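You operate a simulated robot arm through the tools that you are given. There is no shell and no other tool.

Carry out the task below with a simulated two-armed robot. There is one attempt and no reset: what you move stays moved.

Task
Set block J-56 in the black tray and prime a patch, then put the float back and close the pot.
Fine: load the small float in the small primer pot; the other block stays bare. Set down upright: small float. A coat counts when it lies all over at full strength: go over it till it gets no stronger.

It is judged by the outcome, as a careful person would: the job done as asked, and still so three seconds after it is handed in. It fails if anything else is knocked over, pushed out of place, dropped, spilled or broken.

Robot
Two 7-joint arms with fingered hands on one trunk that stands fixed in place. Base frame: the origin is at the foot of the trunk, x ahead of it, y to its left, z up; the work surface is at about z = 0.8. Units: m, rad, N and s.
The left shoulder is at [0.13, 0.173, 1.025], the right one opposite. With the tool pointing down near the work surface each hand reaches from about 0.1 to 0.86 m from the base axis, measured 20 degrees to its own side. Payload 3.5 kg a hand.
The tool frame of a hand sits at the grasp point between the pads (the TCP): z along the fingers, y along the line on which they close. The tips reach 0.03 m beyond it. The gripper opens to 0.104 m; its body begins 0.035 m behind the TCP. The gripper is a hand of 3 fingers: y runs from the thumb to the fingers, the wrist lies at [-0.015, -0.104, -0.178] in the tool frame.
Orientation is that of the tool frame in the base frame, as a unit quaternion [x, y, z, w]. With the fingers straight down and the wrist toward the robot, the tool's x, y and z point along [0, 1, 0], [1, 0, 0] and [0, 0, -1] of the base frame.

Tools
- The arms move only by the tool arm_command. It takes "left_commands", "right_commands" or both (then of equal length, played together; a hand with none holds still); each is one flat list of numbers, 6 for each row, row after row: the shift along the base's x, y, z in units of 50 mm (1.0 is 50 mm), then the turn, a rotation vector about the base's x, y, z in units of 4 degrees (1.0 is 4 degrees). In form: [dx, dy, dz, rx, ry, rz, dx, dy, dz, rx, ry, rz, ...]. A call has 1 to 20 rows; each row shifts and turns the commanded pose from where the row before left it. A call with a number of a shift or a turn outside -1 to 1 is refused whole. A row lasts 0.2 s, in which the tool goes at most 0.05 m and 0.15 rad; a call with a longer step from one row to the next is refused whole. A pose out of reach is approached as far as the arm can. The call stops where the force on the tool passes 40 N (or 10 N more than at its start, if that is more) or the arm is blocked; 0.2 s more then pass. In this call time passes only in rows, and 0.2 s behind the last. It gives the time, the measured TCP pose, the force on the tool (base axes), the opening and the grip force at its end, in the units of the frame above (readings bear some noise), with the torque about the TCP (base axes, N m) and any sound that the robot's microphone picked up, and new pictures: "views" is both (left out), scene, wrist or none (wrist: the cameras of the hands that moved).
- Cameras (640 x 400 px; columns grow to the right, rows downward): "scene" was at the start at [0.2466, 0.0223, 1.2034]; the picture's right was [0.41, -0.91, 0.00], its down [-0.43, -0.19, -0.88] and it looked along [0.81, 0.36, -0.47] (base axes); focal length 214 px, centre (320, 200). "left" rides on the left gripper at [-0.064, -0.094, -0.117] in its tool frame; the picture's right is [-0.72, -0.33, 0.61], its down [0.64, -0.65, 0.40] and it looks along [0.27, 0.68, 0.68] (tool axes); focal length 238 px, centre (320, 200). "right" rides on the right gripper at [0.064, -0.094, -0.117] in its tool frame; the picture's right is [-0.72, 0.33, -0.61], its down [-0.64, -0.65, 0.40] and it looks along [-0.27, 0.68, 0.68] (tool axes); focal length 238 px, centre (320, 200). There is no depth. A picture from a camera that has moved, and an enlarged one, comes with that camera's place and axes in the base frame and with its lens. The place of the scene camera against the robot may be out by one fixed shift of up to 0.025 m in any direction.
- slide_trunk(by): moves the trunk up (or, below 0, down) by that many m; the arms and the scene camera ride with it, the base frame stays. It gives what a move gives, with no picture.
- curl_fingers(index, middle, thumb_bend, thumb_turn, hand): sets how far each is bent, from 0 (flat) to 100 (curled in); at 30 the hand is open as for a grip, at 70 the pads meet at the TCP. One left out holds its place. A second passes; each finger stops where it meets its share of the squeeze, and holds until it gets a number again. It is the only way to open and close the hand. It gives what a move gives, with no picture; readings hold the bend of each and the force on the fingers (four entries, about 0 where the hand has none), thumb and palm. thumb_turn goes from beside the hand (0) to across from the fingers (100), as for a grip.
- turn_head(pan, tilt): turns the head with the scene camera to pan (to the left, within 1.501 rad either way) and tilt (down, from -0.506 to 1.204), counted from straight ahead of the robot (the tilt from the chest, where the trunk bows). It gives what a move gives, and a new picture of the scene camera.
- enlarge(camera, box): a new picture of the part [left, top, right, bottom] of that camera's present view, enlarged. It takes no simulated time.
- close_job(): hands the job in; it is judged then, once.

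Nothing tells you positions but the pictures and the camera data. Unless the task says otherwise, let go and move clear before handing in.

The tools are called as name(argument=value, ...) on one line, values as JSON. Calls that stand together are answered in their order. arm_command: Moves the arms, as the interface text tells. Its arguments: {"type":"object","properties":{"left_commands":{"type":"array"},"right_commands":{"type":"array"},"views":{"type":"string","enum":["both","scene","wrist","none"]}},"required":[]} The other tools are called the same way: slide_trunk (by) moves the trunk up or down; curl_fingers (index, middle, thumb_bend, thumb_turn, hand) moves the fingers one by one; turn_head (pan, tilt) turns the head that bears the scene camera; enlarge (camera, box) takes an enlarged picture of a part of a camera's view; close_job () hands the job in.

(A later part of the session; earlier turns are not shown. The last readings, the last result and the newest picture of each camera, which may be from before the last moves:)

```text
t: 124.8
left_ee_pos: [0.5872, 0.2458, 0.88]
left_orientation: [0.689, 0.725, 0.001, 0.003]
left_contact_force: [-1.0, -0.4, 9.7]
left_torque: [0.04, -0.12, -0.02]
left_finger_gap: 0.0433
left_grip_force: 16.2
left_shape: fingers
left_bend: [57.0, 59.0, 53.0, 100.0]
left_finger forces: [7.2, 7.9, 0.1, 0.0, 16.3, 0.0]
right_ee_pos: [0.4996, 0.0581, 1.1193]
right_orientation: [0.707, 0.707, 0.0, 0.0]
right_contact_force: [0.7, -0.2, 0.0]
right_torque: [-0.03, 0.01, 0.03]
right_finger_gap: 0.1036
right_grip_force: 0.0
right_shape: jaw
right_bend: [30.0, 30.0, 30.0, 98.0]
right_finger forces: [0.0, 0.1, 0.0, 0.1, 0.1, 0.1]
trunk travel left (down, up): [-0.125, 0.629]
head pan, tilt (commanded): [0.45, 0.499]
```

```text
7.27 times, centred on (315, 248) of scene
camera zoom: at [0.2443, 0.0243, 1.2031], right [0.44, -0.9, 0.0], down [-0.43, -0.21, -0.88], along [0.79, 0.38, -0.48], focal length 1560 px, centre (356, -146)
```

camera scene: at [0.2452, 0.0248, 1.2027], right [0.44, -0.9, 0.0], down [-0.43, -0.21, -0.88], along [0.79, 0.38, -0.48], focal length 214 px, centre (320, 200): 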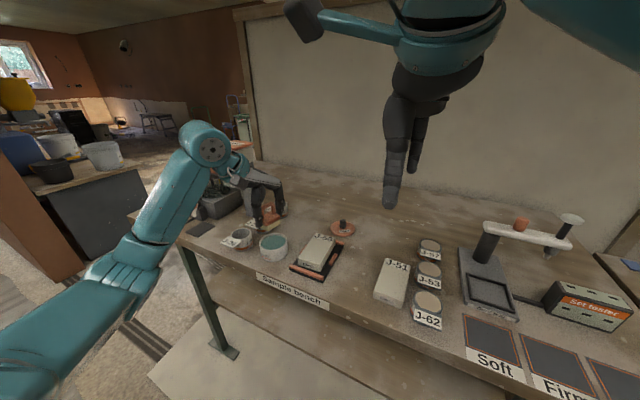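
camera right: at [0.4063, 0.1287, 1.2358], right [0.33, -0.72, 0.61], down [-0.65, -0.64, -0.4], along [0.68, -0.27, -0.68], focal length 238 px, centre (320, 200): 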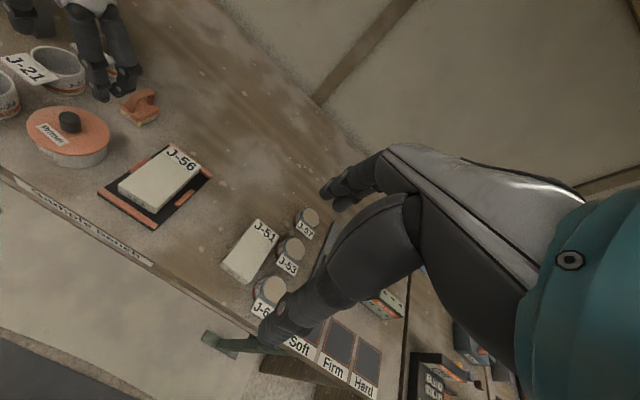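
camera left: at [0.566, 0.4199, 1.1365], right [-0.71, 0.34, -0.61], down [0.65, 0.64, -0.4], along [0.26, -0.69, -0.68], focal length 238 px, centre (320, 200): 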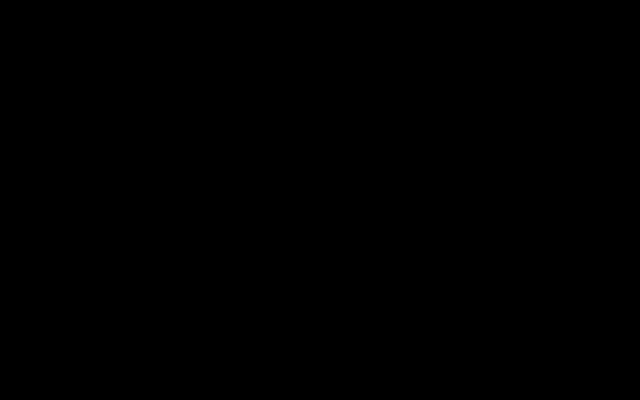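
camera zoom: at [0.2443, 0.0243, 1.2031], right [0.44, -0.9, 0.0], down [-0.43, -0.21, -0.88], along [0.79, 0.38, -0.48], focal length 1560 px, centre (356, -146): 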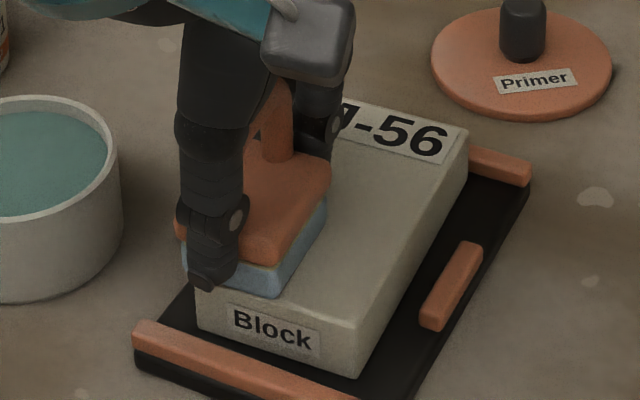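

Contact is established. Now a first stroke along the block toward the label.

arm_command(left_commands=[0, 0, 0.02, 0, 0, 0, 0.16, 0.008, 0, 0, 0, 0, 0.16, 0.008, 0, 0, 0, 0, 0.16, 0.008, 0, 0, 0, 0, 0.16, 0.008, 0, 0, 0, 0, 0.16, 0.008, 0, 0, 0, 0, 0.16, 0.008, 0, 0, 0, 0], views="none")

enlarge(camera="scene", box=[285, 220, 345, 275])

enlarge(camera="right", box=[60, 100, 220, 240])

```text
t: 126.4
left_ee_pos: [0.6337, 0.2486, 0.88]
left_orientation: [0.689, 0.725, 0.0, 0.0]
left_contact_force: [-4.4, -0.4, 8.9]
left_torque: [0.04, 0.07, 0.03]
left_finger_gap: 0.0435
left_grip_force: 16.1
left_shape: fingers
left_bend: [58.0, 59.0, 53.0, 100.0]
left_finger forces: [6.4, 7.0, 0.0, 0.0, 18.1, 0.0]
right_ee_pos: [0.5002, 0.0585, 1.1192]
right_orientation: [0.708, 0.706, 0.001, 0.001]
right_contact_force: [0.2, 0.0, -0.6]
right_torque: [0.04, 0.01, -0.05]
right_finger_gap: 0.1036
right_grip_force: 0.1
right_shape: jaw
right_bend: [30.0, 30.0, 30.0, 98.0]
right_finger forces: [0.0, 0.1, 0.0, 0.0, 0.0, 0.0]
trunk travel left (down, up): [-0.125, 0.629]
head pan, tilt (commanded): [0.45, 0.499]
```

```text
7.27 times, centred on (315, 248) of scene
camera zoom: at [0.2439, 0.0243, 1.203], right [0.44, -0.9, 0.0], down [-0.43, -0.21, -0.88], along [0.79, 0.38, -0.48], focal length 1560 px, centre (356, -146)
```

zoom: 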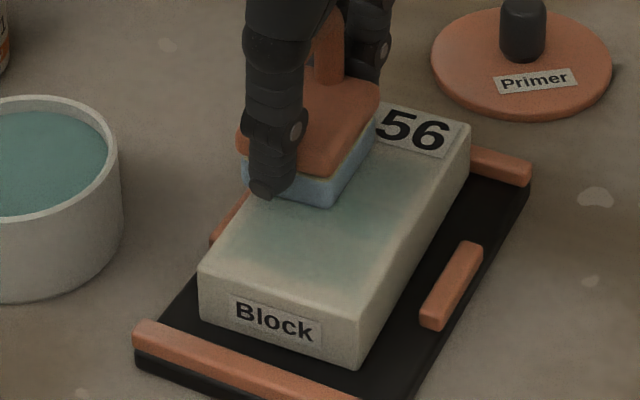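

```text
2.86 times, centred on (140, 170) of right
camera zoom: at [0.4043, 0.124, 1.2363], right [0.33, -0.72, 0.61], down [-0.65, -0.64, -0.4], along [0.68, -0.27, -0.68], focal length 681 px, centre (834, 286)
```

zoom: 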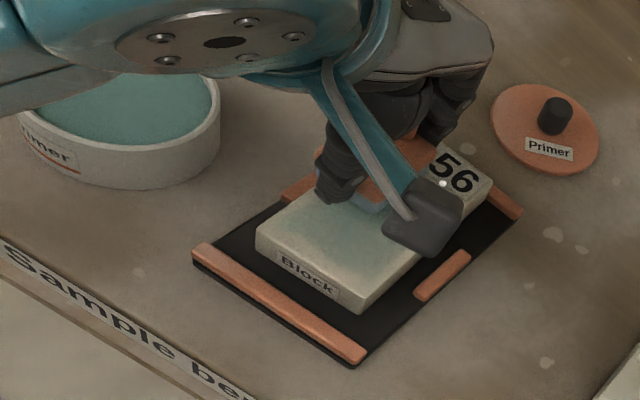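

A teal tint appears on the block's top. I'll continue over the middle and right lanes with slightly lighter pressure.

arm_command(left_commands=[0.008, -0.145, 0.02, 0, 0, 0, 0.008, -0.145, 0, 0, 0, 0, -0.16, -0.008, 0, 0, 0, 0, -0.16, -0.008, 0, 0, 0, 0, -0.16, -0.008, 0, 0, 0, 0, -0.16, -0.008, 0, 0, 0, 0, -0.16, -0.008, 0, 0, 0, 0, -0.16, -0.008, 0, 0, 0, 0, 0.008, -0.145, 0, 0, 0, 0, 0.008, -0.145, 0, 0, 0, 0, 0.16, 0.008, 0, 0, 0, 0, 0.16, 0.008, 0, 0, 0, 0, 0.16, 0.008, 0, 0, 0, 0, 0.16, 0.008, 0, 0, 0, 0, 0.16, 0.008, 0, 0, 0, 0, 0.16, 0.008, 0, 0, 0, 0], views="none")

enlarge(camera="scene", box=[285, 220, 345, 275])

```text
t: 129.8
left_ee_pos: [0.6363, 0.2184, 0.8817]
left_orientation: [0.689, 0.725, 0.001, 0.002]
left_contact_force: [-4.5, -0.3, 5.1]
left_torque: [0.03, 0.04, -0.02]
left_finger_gap: 0.0432
left_grip_force: 14.9
left_shape: fingers
left_bend: [58.0, 59.0, 53.0, 100.0]
left_finger forces: [6.8, 7.1, 0.0, 0.0, 16.7, 0.0]
right_ee_pos: [0.5017, 0.0591, 1.119]
right_orientation: [0.707, 0.707, 0.0, 0.0]
right_contact_force: [0.0, 0.5, -0.2]
right_torque: [-0.04, -0.02, -0.02]
right_finger_gap: 0.1036
right_grip_force: 0.1
right_shape: jaw
right_bend: [30.0, 30.0, 30.0, 98.0]
right_finger forces: [0.0, 0.1, 0.0, 0.0, 0.0, 0.0]
trunk travel left (down, up): [-0.125, 0.629]
head pan, tilt (commanded): [0.45, 0.499]
```

```text
7.27 times, centred on (315, 248) of scene
camera zoom: at [0.2445, 0.0245, 1.2029], right [0.44, -0.9, 0.0], down [-0.43, -0.21, -0.88], along [0.79, 0.38, -0.48], focal length 1560 px, centre (356, -146)
```

zoom: 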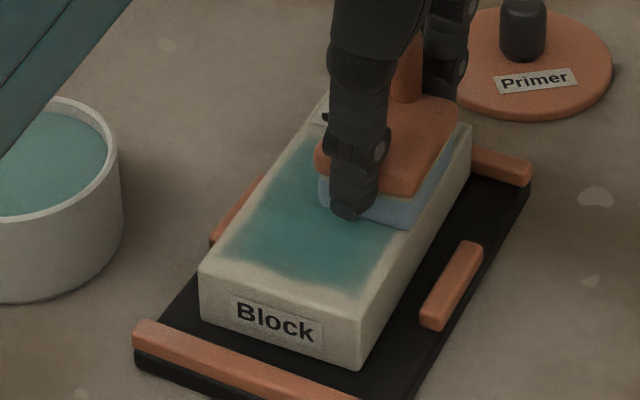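

The coat is now a clear teal patch. I'll make another full round over it.

arm_command(left_commands=[-0.16, -0.008, 0, 0, 0, 0, -0.16, -0.008, 0, 0, 0, 0, -0.16, -0.008, 0, 0, 0, 0, -0.16, -0.008, 0, 0, 0, 0, -0.16, -0.008, 0, 0, 0, 0, -0.16, -0.008, 0, 0, 0, 0, -0.008, 0.145, 0, 0, 0, 0, -0.008, 0.145, 0, 0, 0, 0, 0.16, 0.008, 0, 0, 0, 0, 0.16, 0.008, 0, 0, 0, 0, 0.16, 0.008, 0, 0, 0, 0, 0.16, 0.008, 0, 0, 0, 0, 0.16, 0.008, 0, 0, 0, 0, 0.16, 0.008, 0, 0, 0, 0, -0.008, 0.145, 0, 0, 0, 0, -0.008, 0.145, 0, 0, 0, 0], views="none")

arm_command(left_commands=[-0.16, -0.008, 0, 0, 0, 0, -0.16, -0.008, 0, 0, 0, 0, -0.16, -0.008, 0, 0, 0, 0, -0.16, -0.008, 0, 0, 0, 0, -0.16, -0.008, 0, 0, 0, 0, -0.16, -0.008, 0, 0, 0, 0], views="none")

enlarge(camera="scene", box=[285, 220, 345, 275])

```text
t: 133.2
left_ee_pos: [0.6335, 0.2472, 0.8794]
left_orientation: [0.689, 0.725, 0.0, 0.0]
left_contact_force: [-1.3, -1.7, 3.3]
left_torque: [-0.03, -0.08, -0.02]
left_finger_gap: 0.0435
left_grip_force: 15.4
left_shape: fingers
left_bend: [57.0, 59.0, 54.0, 100.0]
left_finger forces: [7.3, 8.0, 0.0, 0.1, 15.2, 0.1]
right_ee_pos: [0.5008, 0.0594, 1.1184]
right_orientation: [0.707, 0.707, 0.0, 0.0]
right_contact_force: [0.3, -0.9, -0.1]
right_torque: [0.01, -0.01, 0.03]
right_finger_gap: 0.1037
right_grip_force: 0.1
right_shape: jaw
right_bend: [30.0, 30.0, 30.0, 98.0]
right_finger forces: [0.0, 0.0, 0.0, 0.0, 0.0, 0.0]
trunk travel left (down, up): [-0.125, 0.629]
head pan, tilt (commanded): [0.45, 0.499]
```

```text
t: 134.6
left_ee_pos: [0.5858, 0.2442, 0.8807]
left_orientation: [0.689, 0.725, 0.0, 0.0]
left_contact_force: [1.7, -0.6, 4.4]
left_torque: [0.04, -0.17, 0.02]
left_finger_gap: 0.0433
left_grip_force: 15.8
left_shape: fingers
left_bend: [57.0, 59.0, 54.0, 100.0]
left_finger forces: [8.1, 8.6, 0.1, 0.1, 14.8, 0.0]
right_ee_pos: [0.5016, 0.0583, 1.1199]
right_orientation: [0.707, 0.707, 0.0, 0.0]
right_contact_force: [-0.1, -0.1, -0.4]
right_torque: [0.02, 0.03, 0.02]
right_finger_gap: 0.1037
right_grip_force: 0.2
right_shape: jaw
right_bend: [30.0, 30.0, 30.0, 98.0]
right_finger forces: [0.0, 0.0, 0.1, 0.1, 0.0, 0.1]
trunk travel left (down, up): [-0.125, 0.629]
head pan, tilt (commanded): [0.45, 0.499]
```

```text
7.27 times, centred on (315, 248) of scene
camera zoom: at [0.2451, 0.0245, 1.2028], right [0.44, -0.9, 0.0], down [-0.43, -0.21, -0.88], along [0.79, 0.38, -0.48], focal length 1560 px, centre (356, -146)
```

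zoom: 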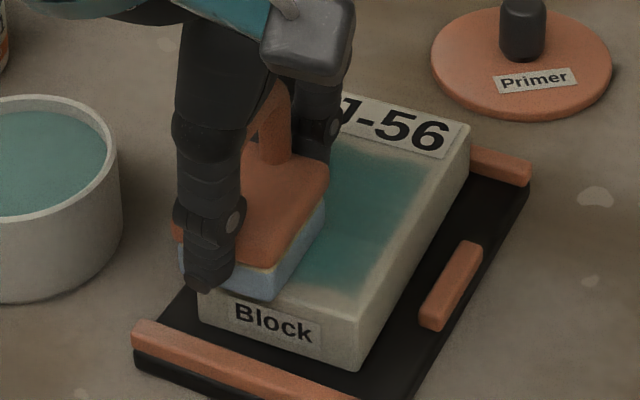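

Lifting the float and moving it aside toward the pot to inspect the coat.

arm_command(left_commands=[0, 0, 0.4, 0, 0, 0, 0, 0, 0.6, 0, 0, 0, 0, 0.6, 0, 0, 0, 0, 0, 0.7, 0, 0, 0, 0, 0, 0.7, 0, 0, 0, 0], views="none")

enlarge(camera="scene", box=[285, 220, 345, 275])

enlarge(camera="right", box=[120, 130, 230, 230])

enlarge(camera="scene", box=[230, 180, 310, 260])

```text
t: 135.8
left_ee_pos: [0.5868, 0.3447, 0.9319]
left_orientation: [0.689, 0.725, 0.0, 0.0]
left_contact_force: [0.6, -0.8, -0.5]
left_torque: [0.0, -0.01, 0.03]
left_finger_gap: 0.0432
left_grip_force: 14.2
left_shape: fingers
left_bend: [57.0, 59.0, 54.0, 100.0]
left_finger forces: [7.3, 7.1, 0.0, 0.1, 14.3, 0.0]
right_ee_pos: [0.5015, 0.0592, 1.1191]
right_orientation: [0.707, 0.707, 0.0, 0.0]
right_contact_force: [-0.4, 0.1, -0.1]
right_torque: [0.0, 0.01, -0.01]
right_finger_gap: 0.1037
right_grip_force: 0.1
right_shape: jaw
right_bend: [30.0, 30.0, 30.0, 98.0]
right_finger forces: [0.0, 0.0, 0.0, 0.1, 0.0, 0.0]
trunk travel left (down, up): [-0.125, 0.629]
head pan, tilt (commanded): [0.45, 0.499]
```

```text
7.27 times, centred on (315, 248) of scene
camera zoom: at [0.2453, 0.0247, 1.2027], right [0.44, -0.9, 0.0], down [-0.43, -0.21, -0.88], along [0.79, 0.38, -0.48], focal length 1560 px, centre (356, -146)
```

zoom: 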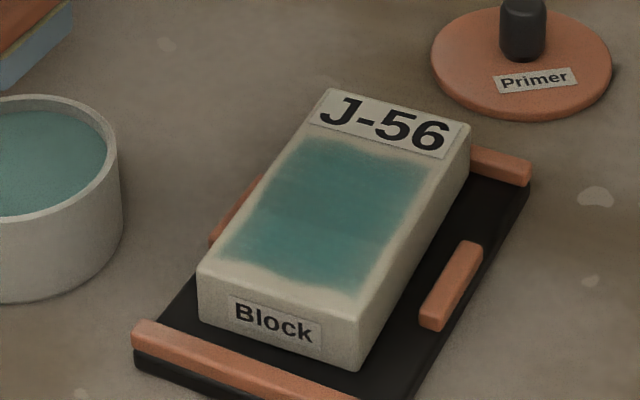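

```text
4.00 times, centred on (175, 180) of right
camera zoom: at [0.4057, 0.1244, 1.2357], right [0.33, -0.72, 0.61], down [-0.65, -0.64, -0.4], along [0.68, -0.27, -0.68], focal length 953 px, centre (900, 280)
```

zoom: 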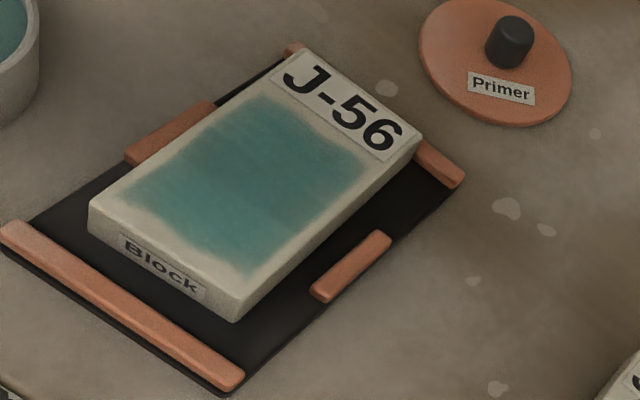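

```text
5.00 times, centred on (270, 220) of scene
camera zoom: at [0.2453, 0.0247, 1.2027], right [0.44, -0.9, 0.0], down [-0.43, -0.21, -0.88], along [0.79, 0.38, -0.48], focal length 1072 px, centre (570, 100)
```

zoom: 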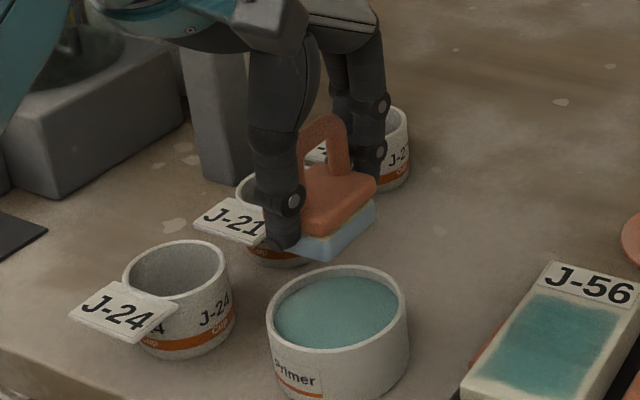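

The coat covers a soft-edged patch but is a bit streaky. I'll reload in the pot and go over it again.

arm_command(left_commands=[-0.02, -0.02, -0.3, 0, 0, 0, 0, 0, -0.4, 0, 0, 0, 0, 0, -0.2, 0, 0, 0, 0, 0, -0.1, 0, 0, 0], views="none")

enlarge(camera="scene", box=[240, 195, 310, 260])

arm_command(left_commands=[0, 0, -0.06, 0, 0, 0], views="none")

enlarge(camera="scene", box=[240, 195, 310, 260])

```text
t: 136.8
left_ee_pos: [0.5861, 0.3429, 0.8814]
left_orientation: [0.689, 0.725, 0.0, -0.001]
left_contact_force: [0.2, -0.1, -0.4]
left_torque: [-0.03, -0.02, 0.01]
left_finger_gap: 0.0431
left_grip_force: 14.7
left_shape: fingers
left_bend: [57.0, 59.0, 54.0, 100.0]
left_finger forces: [7.3, 7.0, 0.0, 0.1, 14.3, 0.0]
right_ee_pos: [0.5012, 0.0583, 1.1193]
right_orientation: [0.707, 0.707, 0.0, -0.001]
right_contact_force: [0.7, 0.3, -0.2]
right_torque: [0.0, -0.01, 0.0]
right_finger_gap: 0.1036
right_grip_force: 0.1
right_shape: jaw
right_bend: [30.0, 30.0, 30.0, 98.0]
right_finger forces: [0.0, 0.0, 0.0, 0.1, 0.0, 0.0]
trunk travel left (down, up): [-0.125, 0.629]
head pan, tilt (commanded): [0.45, 0.499]
```

```text
6.15 times, centred on (275, 228) of scene
camera zoom: at [0.2453, 0.0247, 1.2027], right [0.44, -0.9, 0.0], down [-0.43, -0.21, -0.88], along [0.79, 0.38, -0.48], focal length 1320 px, centre (597, 31)
```

zoom: 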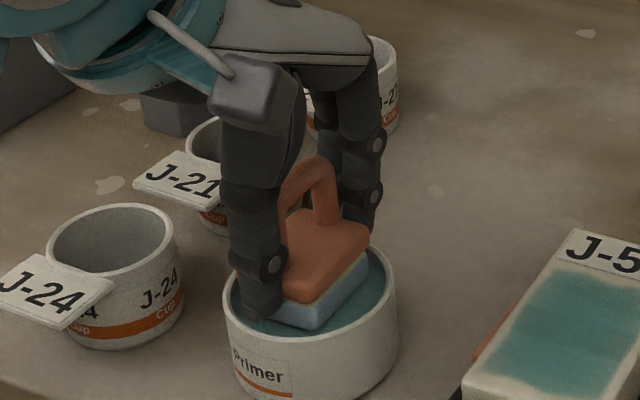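

```text
t: 137.2
left_ee_pos: [0.5854, 0.3427, 0.8793]
left_orientation: [0.689, 0.725, 0.002, 0.003]
left_contact_force: [-0.1, -0.7, 7.0]
left_torque: [0.03, -0.14, 0.0]
left_finger_gap: 0.0433
left_grip_force: 14.9
left_shape: fingers
left_bend: [57.0, 59.0, 54.0, 100.0]
left_finger forces: [7.7, 7.9, 0.1, 0.0, 15.6, 0.0]
right_ee_pos: [0.5009, 0.0588, 1.1197]
right_orientation: [0.707, 0.707, -0.001, 0.0]
right_contact_force: [0.2, -0.5, 0.5]
right_torque: [0.0, -0.01, 0.03]
right_finger_gap: 0.1035
right_grip_force: 0.2
right_shape: jaw
right_bend: [30.0, 30.0, 30.0, 98.0]
right_finger forces: [0.0, 0.1, 0.1, 0.0, 0.0, 0.0]
trunk travel left (down, up): [-0.125, 0.629]
head pan, tilt (commanded): [0.45, 0.499]
```

```text
6.15 times, centred on (275, 228) of scene
camera zoom: at [0.2446, 0.0243, 1.203], right [0.44, -0.9, 0.0], down [-0.43, -0.21, -0.88], along [0.79, 0.38, -0.48], focal length 1320 px, centre (597, 31)
```

zoom: 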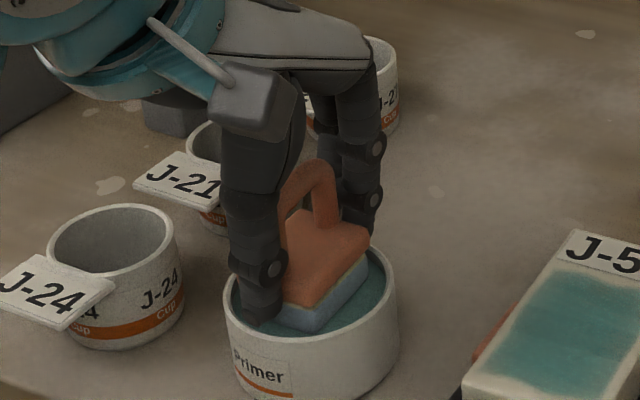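

arm_command(left_commands=[0, 0, 0.3, 0, 0, 0, 0, 0, 0.4, 0, 0, 0, 0, 0, 0.3, 0, 0, 0, 0, -0.49, 0, 0, 0, 0, 0, -0.49, 0, 0, 0, 0, 0, -0.49, 0, 0, 0, 0, 0, -0.49, 0, 0, 0, 0, 0, 0, -0.4, 0, 0, 0, 0, 0, -0.4, 0, 0, 0, 0, 0, -0.16, 0, 0, 0, 0.165, 0.008, 0, 0, 0, 0, 0.165, 0.008, 0, 0, 0, 0, 0.165, 0.008, 0, 0, 0, 0, 0.165, 0.008, 0, 0, 0, 0, 0.165, 0.008, 0, 0, 0, 0, 0.165, 0.008, 0, 0, 0, 0, 0.008, -0.145, 0, 0, 0, 0, 0.008, -0.145, 0, 0, 0, 0], views="none")

arm_command(left_commands=[-0.165, -0.008, 0, 0, 0, 0, -0.165, -0.008, 0, 0, 0, 0, -0.165, -0.008, 0, 0, 0, 0, -0.165, -0.008, 0, 0, 0, 0, -0.165, -0.008, 0, 0, 0, 0, -0.165, -0.008, 0, 0, 0, 0, 0.008, -0.145, 0, 0, 0, 0, 0.008, -0.145, 0, 0, 0, 0, 0.165, 0.008, 0, 0, 0, 0, 0.165, 0.008, 0, 0, 0, 0, 0.165, 0.008, 0, 0, 0, 0, 0.165, 0.008, 0, 0, 0, 0, 0.165, 0.008, 0, 0, 0, 0, 0.165, 0.008, 0, 0, 0, 0], views="none")

arm_command(left_commands=[-0.165, -0.008, 0, 0, 0, 0, -0.165, -0.008, 0, 0, 0, 0, -0.165, -0.008, 0, 0, 0, 0, -0.165, -0.008, 0, 0, 0, 0, -0.165, -0.008, 0, 0, 0, 0, -0.165, -0.008, 0, 0, 0, 0, -0.008, 0.145, 0, 0, 0, 0, -0.008, 0.145, 0, 0, 0, 0, 0.165, 0.008, 0, 0, 0, 0, 0.165, 0.008, 0, 0, 0, 0, 0.165, 0.008, 0, 0, 0, 0, 0.165, 0.008, 0, 0, 0, 0, 0.165, 0.008, 0, 0, 0, 0, 0.165, 0.008, 0, 0, 0, 0, -0.008, 0.145, 0, 0, 0, 0, -0.008, 0.145, 0, 0, 0, 0], views="none")

arm_command(left_commands=[-0.165, -0.008, 0, 0, 0, 0, -0.165, -0.008, 0, 0, 0, 0, -0.165, -0.008, 0, 0, 0, 0, -0.165, -0.008, 0, 0, 0, 0, -0.165, -0.008, 0, 0, 0, 0, -0.165, -0.008, 0, 0, 0, 0, 0, 0, 0.5, 0, 0, 0, 0, 0, 0.6, 0, 0, 0, 0, 0.6, 0, 0, 0, 0, 0, 0.7, 0, 0, 0, 0, 0, 0.66, 0, 0, 0, 0], views="none")

enlarge(camera="scene", box=[285, 220, 345, 275])

enlarge(camera="right", box=[120, 130, 230, 230])

```text
t: 141.0
left_ee_pos: [0.6366, 0.2336, 0.8806]
left_orientation: [0.689, 0.724, 0.001, 0.001]
left_contact_force: [-0.5, 2.3, 6.2]
left_torque: [0.1, -0.11, 0.05]
left_finger_gap: 0.0435
left_grip_force: 15.4
left_shape: fingers
left_bend: [58.0, 59.0, 54.0, 100.0]
left_finger forces: [8.1, 7.7, 0.0, 0.0, 15.8, 0.0]
right_ee_pos: [0.5016, 0.0592, 1.1196]
right_orientation: [0.706, 0.708, 0.0, 0.0]
right_contact_force: [0.5, 0.4, -0.4]
right_torque: [0.02, 0.0, 0.0]
right_finger_gap: 0.1038
right_grip_force: 0.1
right_shape: jaw
right_bend: [30.0, 30.0, 30.0, 98.0]
right_finger forces: [0.0, 0.0, 0.1, 0.1, 0.0, 0.1]
trunk travel left (down, up): [-0.125, 0.629]
head pan, tilt (commanded): [0.45, 0.499]
```

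```text
t: 144.0
left_ee_pos: [0.636, 0.2189, 0.8793]
left_orientation: [0.689, 0.725, -0.001, 0.001]
left_contact_force: [-2.3, -1.3, 4.5]
left_torque: [0.03, 0.03, 0.02]
left_finger_gap: 0.0435
left_grip_force: 15.2
left_shape: fingers
left_bend: [58.0, 59.0, 54.0, 100.0]
left_finger forces: [7.0, 7.1, 0.0, 0.0, 16.7, 0.1]
right_ee_pos: [0.4997, 0.0586, 1.1183]
right_orientation: [0.707, 0.707, 0.0, 0.0]
right_contact_force: [0.9, 0.3, 0.5]
right_torque: [0.0, 0.0, 0.01]
right_finger_gap: 0.1038
right_grip_force: 0.2
right_shape: jaw
right_bend: [30.0, 30.0, 30.0, 98.0]
right_finger forces: [0.1, 0.1, 0.0, 0.0, 0.0, 0.0]
trunk travel left (down, up): [-0.125, 0.629]
head pan, tilt (commanded): [0.45, 0.499]
```

```text
t: 147.4
left_ee_pos: [0.6344, 0.248, 0.8787]
left_orientation: [0.689, 0.725, 0.0, 0.001]
left_contact_force: [-0.1, -1.4, 4.3]
left_torque: [-0.02, -0.08, -0.07]
left_finger_gap: 0.0432
left_grip_force: 15.4
left_shape: fingers
left_bend: [58.0, 59.0, 54.0, 100.0]
left_finger forces: [7.5, 8.1, 0.0, 0.0, 15.5, 0.0]
right_ee_pos: [0.5015, 0.058, 1.118]
right_orientation: [0.707, 0.707, 0.0, 0.0]
right_contact_force: [-0.2, 0.3, 0.2]
right_torque: [-0.02, 0.0, -0.01]
right_finger_gap: 0.1037
right_grip_force: 0.1
right_shape: jaw
right_bend: [30.0, 30.0, 30.0, 98.0]
right_finger forces: [0.1, 0.0, 0.1, 0.1, 0.1, 0.1]
trunk travel left (down, up): [-0.125, 0.629]
head pan, tilt (commanded): [0.45, 0.499]
```

```text
t: 149.8
left_ee_pos: [0.5836, 0.3439, 0.9357]
left_orientation: [0.689, 0.724, -0.001, 0.0]
left_contact_force: [0.3, 0.6, -0.9]
left_torque: [-0.01, 0.06, 0.0]
left_finger_gap: 0.0434
left_grip_force: 14.2
left_shape: fingers
left_bend: [57.0, 59.0, 54.0, 100.0]
left_finger forces: [7.4, 6.9, 0.1, 0.1, 14.3, 0.1]
right_ee_pos: [0.4995, 0.0596, 1.1188]
right_orientation: [0.707, 0.707, 0.0, 0.001]
right_contact_force: [-0.3, -0.5, -0.2]
right_torque: [0.01, -0.04, -0.01]
right_finger_gap: 0.1034
right_grip_force: 0.0
right_shape: jaw
right_bend: [30.0, 30.0, 30.0, 98.0]
right_finger forces: [0.0, 0.0, 0.1, 0.1, 0.0, 0.1]
trunk travel left (down, up): [-0.125, 0.629]
head pan, tilt (commanded): [0.45, 0.499]
```

```text
7.27 times, centred on (315, 248) of scene
camera zoom: at [0.2453, 0.0247, 1.2027], right [0.44, -0.9, 0.0], down [-0.43, -0.21, -0.88], along [0.79, 0.38, -0.48], focal length 1560 px, centre (356, -146)
```

zoom: 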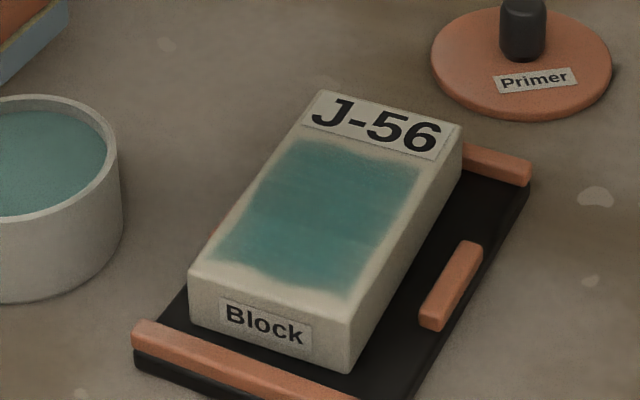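

```text
4.00 times, centred on (175, 180) of right
camera zoom: at [0.4057, 0.1244, 1.2357], right [0.33, -0.72, 0.61], down [-0.65, -0.64, -0.4], along [0.68, -0.27, -0.68], focal length 953 px, centre (900, 280)
```

zoom: 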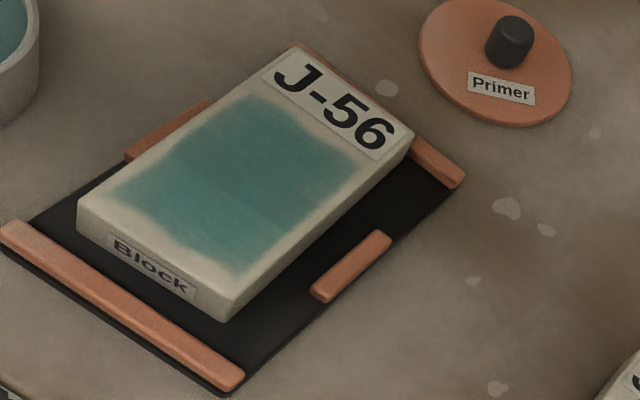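

enlarge(camera="right", box=[130, 145, 200, 210])

enlarge(camera="scene", box=[300, 232, 332, 262])

enlarge(camera="scene", box=[240, 190, 300, 250])

```text
6.15 times, centred on (165, 178) of right
camera zoom: at [0.4057, 0.1244, 1.2357], right [0.33, -0.72, 0.61], down [-0.65, -0.64, -0.4], along [0.68, -0.27, -0.68], focal length 1467 px, centre (1274, 338)
```

zoom: 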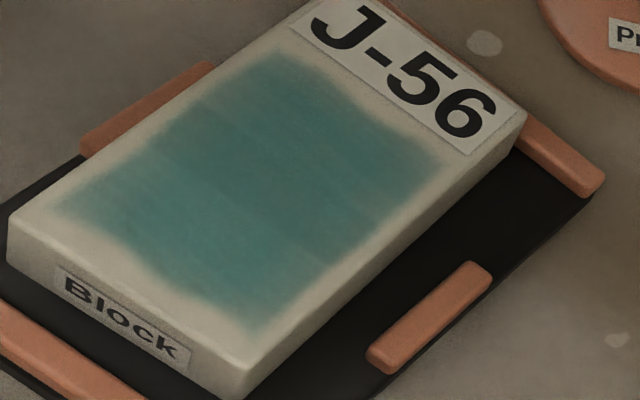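

```text
13.33 times, centred on (316, 247) of scene
camera zoom: at [0.2453, 0.0247, 1.2027], right [0.44, -0.9, 0.0], down [-0.43, -0.21, -0.88], along [0.79, 0.38, -0.48], focal length 2860 px, centre (373, -427)
```

zoom: 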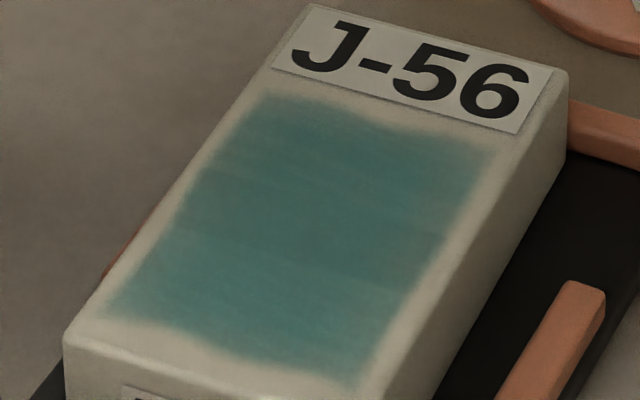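

```text
6.67 times, centred on (270, 220) of scene
camera zoom: at [0.2453, 0.0247, 1.2027], right [0.44, -0.9, 0.0], down [-0.43, -0.21, -0.88], along [0.79, 0.38, -0.48], focal length 1430 px, centre (653, 67)
```

zoom: 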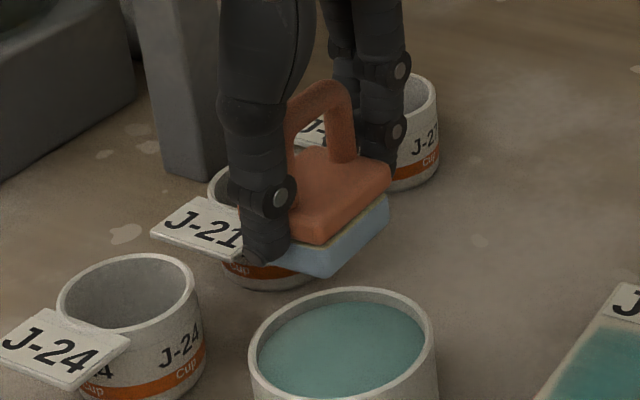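

The front third looks a little weaker; the pad seems tilted ~4° (rear edge lower). I'll level it by pitching the hand, reload, and then repaint starting further forward.

arm_command(left_commands=[-0.04, 0, 0, 0, -0.55, 0, -0.02, 0, -0.2, 0, -0.55, 0, 0, 0, -0.4, 0, 0, 0, 0, 0, -0.3, 0, 0, 0], views="none")

enlarge(camera="scene", box=[240, 195, 310, 260])

enlarge(camera="right", box=[20, 65, 130, 165])

```text
t: 150.8
left_ee_pos: [0.5812, 0.3437, 0.8879]
left_orientation: [0.688, 0.725, 0.027, 0.028]
left_contact_force: [-0.4, -0.6, -0.6]
left_torque: [-0.03, -0.01, 0.01]
left_finger_gap: 0.0435
left_grip_force: 14.0
left_shape: fingers
left_bend: [57.0, 59.0, 54.0, 100.0]
left_finger forces: [7.3, 6.8, 0.0, 0.0, 14.3, 0.1]
right_ee_pos: [0.5014, 0.0594, 1.119]
right_orientation: [0.707, 0.707, 0.0, 0.001]
right_contact_force: [-0.3, 0.2, 0.3]
right_torque: [0.01, 0.0, 0.03]
right_finger_gap: 0.1036
right_grip_force: 0.1
right_shape: jaw
right_bend: [30.0, 30.0, 30.0, 98.0]
right_finger forces: [0.0, 0.1, 0.1, 0.1, 0.0, 0.1]
trunk travel left (down, up): [-0.125, 0.629]
head pan, tilt (commanded): [0.45, 0.499]
```

```text
6.15 times, centred on (275, 228) of scene
camera zoom: at [0.2454, 0.0248, 1.2027], right [0.44, -0.9, 0.0], down [-0.43, -0.21, -0.88], along [0.79, 0.38, -0.48], focal length 1320 px, centre (597, 31)
```

zoom: 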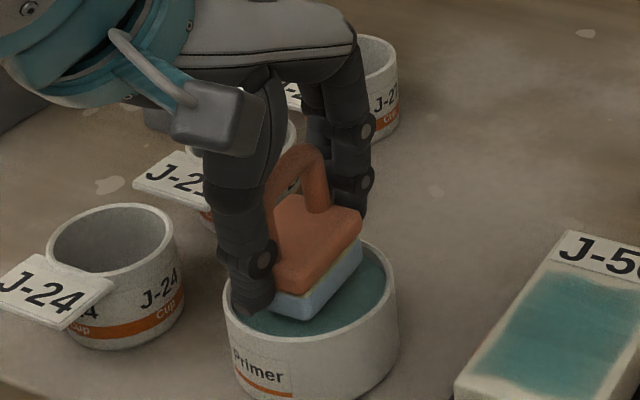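

```text
4.00 times, centred on (75, 115) of right
camera zoom: at [0.4058, 0.1245, 1.2356], right [0.33, -0.72, 0.61], down [-0.65, -0.64, -0.4], along [0.68, -0.27, -0.68], focal length 953 px, centre (1300, 540)
```

zoom: 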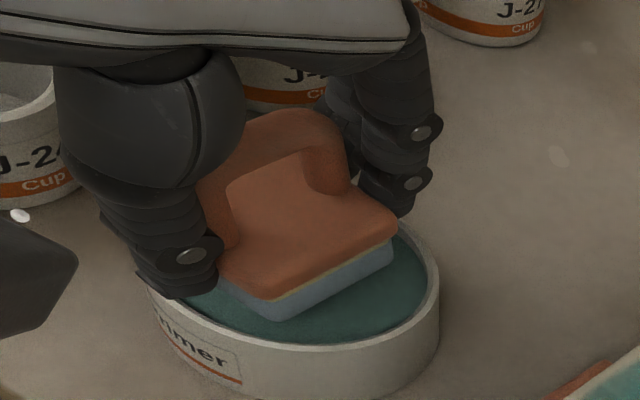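

The pad is level now. Dipping to reload.

arm_command(left_commands=[0, 0, -0.1, 0, 0, 0, 0, 0, -0.06, 0, 0, 0], views="none")

arm_command(left_commands=[0, 0, -0.05, 0, 0, 0], views="none")

enlarge(camera="scene", box=[240, 195, 310, 260])

```text
t: 151.4
left_ee_pos: [0.5824, 0.3441, 0.8812]
left_orientation: [0.688, 0.725, 0.026, 0.028]
left_contact_force: [0.3, -0.5, -0.2]
left_torque: [-0.02, 0.0, 0.0]
left_finger_gap: 0.0435
left_grip_force: 14.1
left_shape: fingers
left_bend: [57.0, 59.0, 54.0, 100.0]
left_finger forces: [7.3, 6.8, 0.1, 0.1, 14.3, 0.0]
right_ee_pos: [0.5012, 0.0603, 1.1188]
right_orientation: [0.707, 0.707, 0.0, 0.0]
right_contact_force: [-0.4, -0.5, 0.0]
right_torque: [-0.01, -0.03, -0.01]
right_finger_gap: 0.1036
right_grip_force: 0.1
right_shape: jaw
right_bend: [30.0, 30.0, 30.0, 98.0]
right_finger forces: [0.1, 0.0, 0.0, 0.0, 0.1, 0.1]
trunk travel left (down, up): [-0.125, 0.629]
head pan, tilt (commanded): [0.45, 0.499]
```

```text
t: 151.8
left_ee_pos: [0.5823, 0.3447, 0.8788]
left_orientation: [0.688, 0.725, 0.027, 0.029]
left_contact_force: [-0.5, 0.0, 4.4]
left_torque: [-0.02, 0.12, 0.02]
left_finger_gap: 0.0433
left_grip_force: 13.8
left_shape: fingers
left_bend: [57.0, 59.0, 54.0, 100.0]
left_finger forces: [7.0, 6.8, 0.0, 0.0, 14.3, 0.1]
right_ee_pos: [0.5, 0.0583, 1.1197]
right_orientation: [0.707, 0.707, 0.0, 0.0]
right_contact_force: [0.2, 0.0, -0.2]
right_torque: [-0.03, -0.02, -0.01]
right_finger_gap: 0.1038
right_grip_force: 0.0
right_shape: jaw
right_bend: [30.0, 30.0, 30.0, 98.0]
right_finger forces: [0.0, 0.1, 0.0, 0.0, 0.0, 0.0]
trunk travel left (down, up): [-0.125, 0.629]
head pan, tilt (commanded): [0.45, 0.499]
```

```text
6.15 times, centred on (275, 228) of scene
camera zoom: at [0.2448, 0.0245, 1.2029], right [0.44, -0.9, 0.0], down [-0.43, -0.21, -0.88], along [0.79, 0.38, -0.48], focal length 1320 px, centre (597, 31)
```

zoom: 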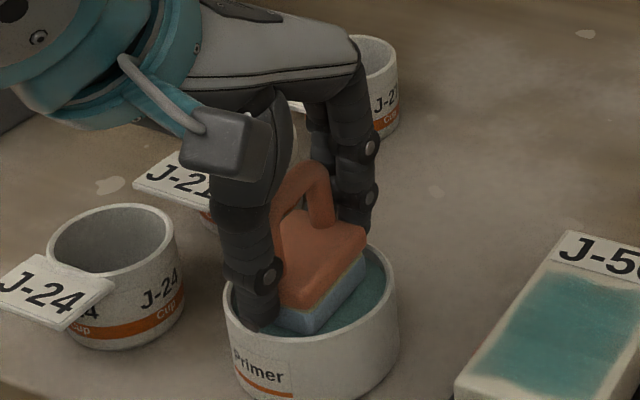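

Now the front edge is slightly low, so I'll take back half of that pitch while lifting, then paint three lanes starting further forward.

arm_command(left_commands=[0, 0, 0.3, 0, 0, 0, 0, 0, 0.4, 0, 0.5, 0, 0, 0, 0.3, 0, 0, 0, 0, -0.49, 0, 0, 0, 0, 0, -0.49, 0, 0, 0, 0, 0, -0.49, 0, 0, 0, 0, -0.1, -0.49, 0, 0, 0, 0, 0, 0, -0.4, 0, 0, 0, 0, 0, -0.3, 0, 0, 0, 0, 0, -0.16, 0, 0, 0], views="none")

enlarge(camera="scene", box=[280, 215, 350, 280])

```text
t: 154.0
left_ee_pos: [0.5776, 0.2456, 0.8857]
left_orientation: [0.689, 0.725, 0.014, 0.015]
left_contact_force: [0.5, -0.5, -1.1]
left_torque: [0.0, 0.0, 0.02]
left_finger_gap: 0.043
left_grip_force: 14.3
left_shape: fingers
left_bend: [57.0, 59.0, 54.0, 100.0]
left_finger forces: [7.1, 6.7, 0.0, 0.1, 14.0, 0.0]
right_ee_pos: [0.5012, 0.0595, 1.1192]
right_orientation: [0.707, 0.707, 0.0, 0.0]
right_contact_force: [-0.2, -0.5, 0.6]
right_torque: [0.0, 0.01, 0.05]
right_finger_gap: 0.1036
right_grip_force: 0.1
right_shape: jaw
right_bend: [30.0, 30.0, 30.0, 98.0]
right_finger forces: [0.1, 0.0, 0.0, 0.0, 0.0, 0.0]
trunk travel left (down, up): [-0.125, 0.629]
head pan, tilt (commanded): [0.45, 0.499]
```

```text
6.15 times, centred on (315, 248) of scene
camera zoom: at [0.2453, 0.0247, 1.2027], right [0.44, -0.9, 0.0], down [-0.43, -0.21, -0.88], along [0.79, 0.38, -0.48], focal length 1320 px, centre (351, -92)
```

zoom: 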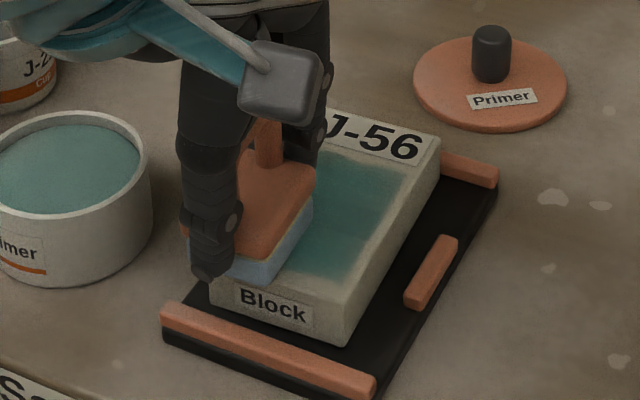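

arm_command(left_commands=[0, 0, -0.08, 0, 0, 0, 0, 0, -0.06, 0, 0, 0, 0, 0, -0.03, 0, 0, 0], views="none")

```text
t: 154.8
left_ee_pos: [0.5776, 0.2464, 0.8794]
left_orientation: [0.688, 0.725, 0.017, 0.017]
left_contact_force: [-0.4, 1.0, 9.7]
left_torque: [0.03, 0.15, 0.01]
left_finger_gap: 0.0428
left_grip_force: 13.7
left_shape: fingers
left_bend: [58.0, 59.0, 54.0, 100.0]
left_finger forces: [7.1, 7.0, 0.0, 0.1, 14.1, 0.1]
right_ee_pos: [0.501, 0.0602, 1.1207]
right_orientation: [0.707, 0.707, 0.0, 0.0]
right_contact_force: [-0.3, -0.2, -0.1]
right_torque: [0.02, 0.02, -0.01]
right_finger_gap: 0.1036
right_grip_force: 0.0
right_shape: jaw
right_bend: [30.0, 30.0, 30.0, 98.0]
right_finger forces: [0.0, 0.1, 0.0, 0.0, 0.1, 0.0]
trunk travel left (down, up): [-0.125, 0.629]
head pan, tilt (commanded): [0.45, 0.499]
```

arm_command(left_commands=[0, 0, 0.02, 0, 0, 0, 0.15, 0.008, 0, 0, 0, 0, 0.15, 0.008, 0, 0, 0, 0, 0.15, 0.008, 0, 0, 0, 0, 0.15, 0.008, 0, 0, 0, 0, 0.15, 0.008, 0, 0, 0, 0, 0.15, 0.008, 0, 0, 0, 0, 0.15, 0.008, 0, 0, 0, 0, 0.15, 0.008, 0, 0, 0, 0, 0.008, -0.145, 0, 0, 0, 0, 0.008, -0.145, 0, 0, 0, 0, -0.15, -0.008, 0, 0, 0, 0, -0.15, -0.008, 0, 0, 0, 0, -0.15, -0.008, 0, 0, 0, 0, -0.15, -0.008, 0, 0, 0, 0, -0.15, -0.008, 0, 0, 0, 0, -0.15, -0.008, 0, 0, 0, 0, -0.15, -0.008, 0, 0, 0, 0, -0.15, -0.008, 0, 0, 0, 0], views="none")

arm_command(left_commands=[0.008, -0.145, 0, 0, 0, 0, 0.008, -0.145, 0, 0, 0, 0, 0.15, 0.008, 0, 0, 0, 0, 0.15, 0.008, 0, 0, 0, 0, 0.15, 0.008, 0, 0, 0, 0, 0.15, 0.008, 0, 0, 0, 0, 0.15, 0.008, 0, 0, 0, 0, 0.15, 0.008, 0, 0, 0, 0, 0.15, 0.008, 0, 0, 0, 0, 0.15, 0.008, 0, 0, 0, 0, -0.15, -0.008, 0, 0, 0, 0, -0.15, -0.008, 0, 0, 0, 0, -0.15, -0.008, 0, 0, 0, 0, -0.15, -0.008, 0, 0, 0, 0, -0.15, -0.008, 0, 0, 0, 0, -0.15, -0.008, 0, 0, 0, 0, -0.15, -0.008, 0, 0, 0, 0, -0.15, -0.008, 0, 0, 0, 0], views="none")

enlarge(camera="scene", box=[280, 215, 350, 280])

```text
t: 158.8
left_ee_pos: [0.5771, 0.2326, 0.8794]
left_orientation: [0.689, 0.724, 0.014, 0.015]
left_contact_force: [4.0, 1.6, 12.2]
left_torque: [0.06, -0.12, -0.02]
left_finger_gap: 0.0431
left_grip_force: 15.3
left_shape: fingers
left_bend: [57.0, 58.0, 54.0, 100.0]
left_finger forces: [8.5, 9.1, 0.1, 0.0, 13.5, 0.0]
right_ee_pos: [0.4999, 0.0587, 1.1198]
right_orientation: [0.707, 0.708, 0.0, 0.0]
right_contact_force: [-0.8, -0.1, 0.5]
right_torque: [0.0, -0.03, 0.01]
right_finger_gap: 0.1037
right_grip_force: 0.1
right_shape: jaw
right_bend: [30.0, 30.0, 30.0, 98.0]
right_finger forces: [0.1, 0.0, 0.0, 0.0, 0.1, 0.1]
trunk travel left (down, up): [-0.125, 0.629]
head pan, tilt (commanded): [0.45, 0.499]
```

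```text
t: 162.6
left_ee_pos: [0.5778, 0.2176, 0.8779]
left_orientation: [0.689, 0.724, 0.015, 0.016]
left_contact_force: [3.1, -0.5, 6.2]
left_torque: [0.04, -0.06, 0.01]
left_finger_gap: 0.043
left_grip_force: 15.6
left_shape: fingers
left_bend: [57.0, 59.0, 54.0, 100.0]
left_finger forces: [8.0, 8.3, 0.1, 0.0, 14.0, 0.0]
right_ee_pos: [0.5006, 0.0594, 1.1186]
right_orientation: [0.707, 0.707, 0.0, 0.0]
right_contact_force: [-0.8, -0.6, -0.5]
right_torque: [0.0, 0.0, 0.0]
right_finger_gap: 0.1038
right_grip_force: 0.0
right_shape: jaw
right_bend: [30.0, 30.0, 30.0, 98.0]
right_finger forces: [0.0, 0.0, 0.0, 0.1, 0.0, 0.0]
trunk travel left (down, up): [-0.125, 0.629]
head pan, tilt (commanded): [0.45, 0.499]
```

```text
6.15 times, centred on (315, 248) of scene
camera zoom: at [0.245, 0.0245, 1.2028], right [0.44, -0.9, 0.0], down [-0.43, -0.21, -0.88], along [0.79, 0.38, -0.48], focal length 1320 px, centre (351, -92)
```

zoom: 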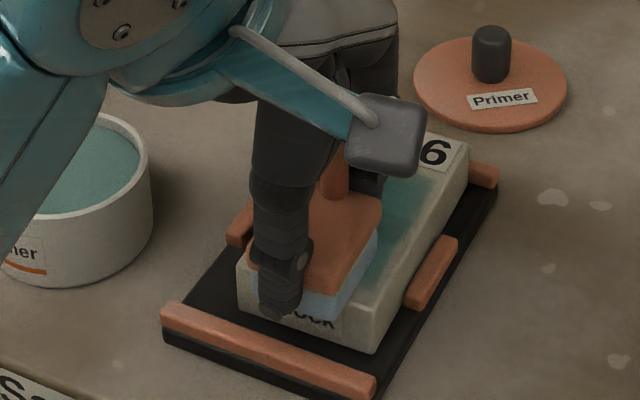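

The block slid sideways a little within the tray while I shifted lanes. I'll lift and inspect.

arm_command(left_commands=[0, 0, 0.5, 0, 0, 0, 0, 0, 0.6, 0, 0, 0, 0, 0.8, 0, 0, 0, 0, 0, 0.8, 0, 0, 0, 0, 0, 0.8, 0, 0, 0, 0], views="none")

enlarge(camera="scene", box=[295, 225, 345, 275])

enlarge(camera="right", box=[120, 130, 230, 230])

```text
t: 163.8
left_ee_pos: [0.5791, 0.3365, 0.9346]
left_orientation: [0.69, 0.724, 0.015, 0.015]
left_contact_force: [0.2, 0.0, -1.4]
left_torque: [0.01, 0.02, 0.02]
left_finger_gap: 0.0434
left_grip_force: 13.8
left_shape: fingers
left_bend: [58.0, 59.0, 53.0, 100.0]
left_finger forces: [7.2, 7.0, 0.0, 0.0, 14.3, 0.0]
right_ee_pos: [0.5015, 0.0597, 1.1195]
right_orientation: [0.707, 0.707, 0.0, 0.0]
right_contact_force: [0.5, 0.4, 0.8]
right_torque: [-0.02, 0.01, -0.03]
right_finger_gap: 0.1038
right_grip_force: 0.0
right_shape: jaw
right_bend: [30.0, 30.0, 30.0, 98.0]
right_finger forces: [0.1, 0.0, 0.0, 0.1, 0.0, 0.0]
trunk travel left (down, up): [-0.125, 0.629]
head pan, tilt (commanded): [0.45, 0.499]
```

```text
8.00 times, centred on (320, 250) of scene
camera zoom: at [0.2453, 0.0247, 1.2027], right [0.44, -0.9, 0.0], down [-0.43, -0.21, -0.88], along [0.79, 0.38, -0.48], focal length 1716 px, centre (320, -200)
```

zoom: 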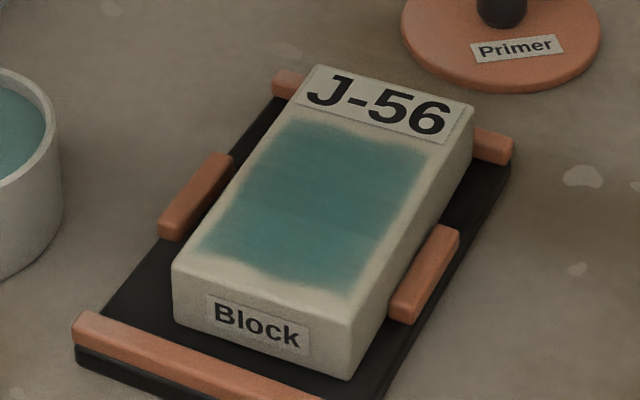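

```text
4.00 times, centred on (175, 180) of right
camera zoom: at [0.4057, 0.1244, 1.2357], right [0.33, -0.72, 0.61], down [-0.65, -0.64, -0.4], along [0.68, -0.27, -0.68], focal length 953 px, centre (900, 280)
```

zoom: 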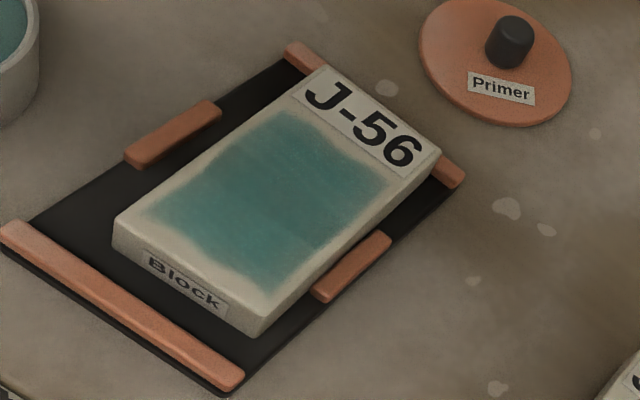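

enlarge(camera="scene", box=[307, 238, 331, 262])

enlarge(camera="right", box=[140, 150, 190, 205])

```text
16.00 times, centred on (319, 250) of scene
camera zoom: at [0.2453, 0.0247, 1.2027], right [0.44, -0.9, 0.0], down [-0.43, -0.21, -0.88], along [0.79, 0.38, -0.48], focal length 3432 px, centre (336, -600)
```

zoom: 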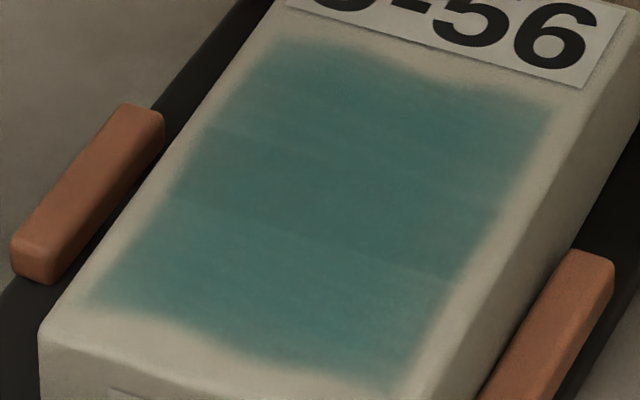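

```text
7.27 times, centred on (165, 178) of right
camera zoom: at [0.4057, 0.1244, 1.2357], right [0.33, -0.72, 0.61], down [-0.65, -0.64, -0.4], along [0.68, -0.27, -0.68], focal length 1734 px, centre (1447, 364)
```

zoom: 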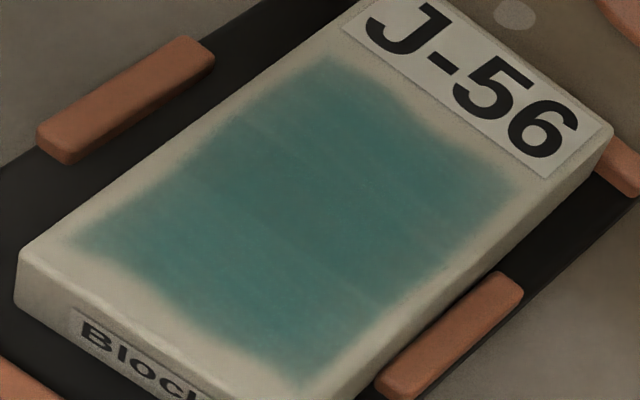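

The coat looks nearly even but the front and rear bands may be a touch weaker. I'll reload and do several passes per lane, lifting between lanes so the block doesn't slide.

arm_command(left_commands=[0.088, 0.14, 0, 0, 0, 0, 0, 0, -0.4, 0, 0, 0, 0, 0, -0.4, 0, 0, 0, 0, 0, -0.22, 0, 0, 0, 0, 0, -0.1, 0, 0, 0], views="none")

enlarge(camera="scene", box=[240, 195, 310, 260])

```text
t: 165.0
left_ee_pos: [0.5832, 0.3437, 0.8773]
left_orientation: [0.689, 0.725, 0.015, 0.016]
left_contact_force: [-0.6, -0.6, 2.2]
left_torque: [0.0, -0.02, 0.03]
left_finger_gap: 0.0431
left_grip_force: 14.6
left_shape: fingers
left_bend: [58.0, 59.0, 53.0, 100.0]
left_finger forces: [7.1, 7.0, 0.0, 0.0, 14.6, 0.1]
right_ee_pos: [0.5019, 0.0588, 1.1198]
right_orientation: [0.707, 0.707, -0.001, 0.0]
right_contact_force: [-0.2, 0.0, -0.9]
right_torque: [0.03, -0.02, 0.02]
right_finger_gap: 0.1036
right_grip_force: 0.1
right_shape: jaw
right_bend: [30.0, 30.0, 30.0, 98.0]
right_finger forces: [0.0, 0.0, 0.0, 0.0, 0.0, 0.1]
trunk travel left (down, up): [-0.125, 0.629]
head pan, tilt (commanded): [0.45, 0.499]
```

```text
6.15 times, centred on (275, 228) of scene
camera zoom: at [0.245, 0.0245, 1.2028], right [0.44, -0.9, 0.0], down [-0.43, -0.21, -0.88], along [0.79, 0.38, -0.48], focal length 1320 px, centre (597, 31)
```

zoom: 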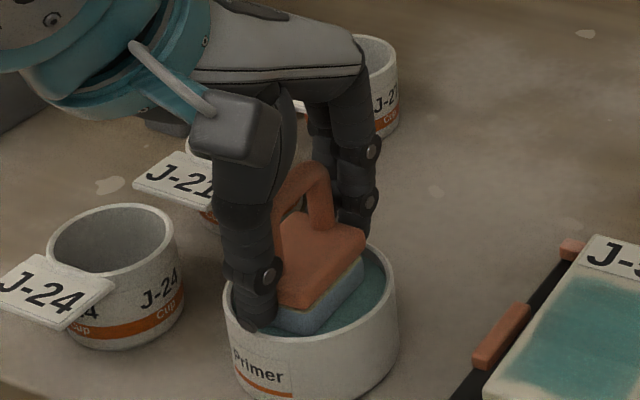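

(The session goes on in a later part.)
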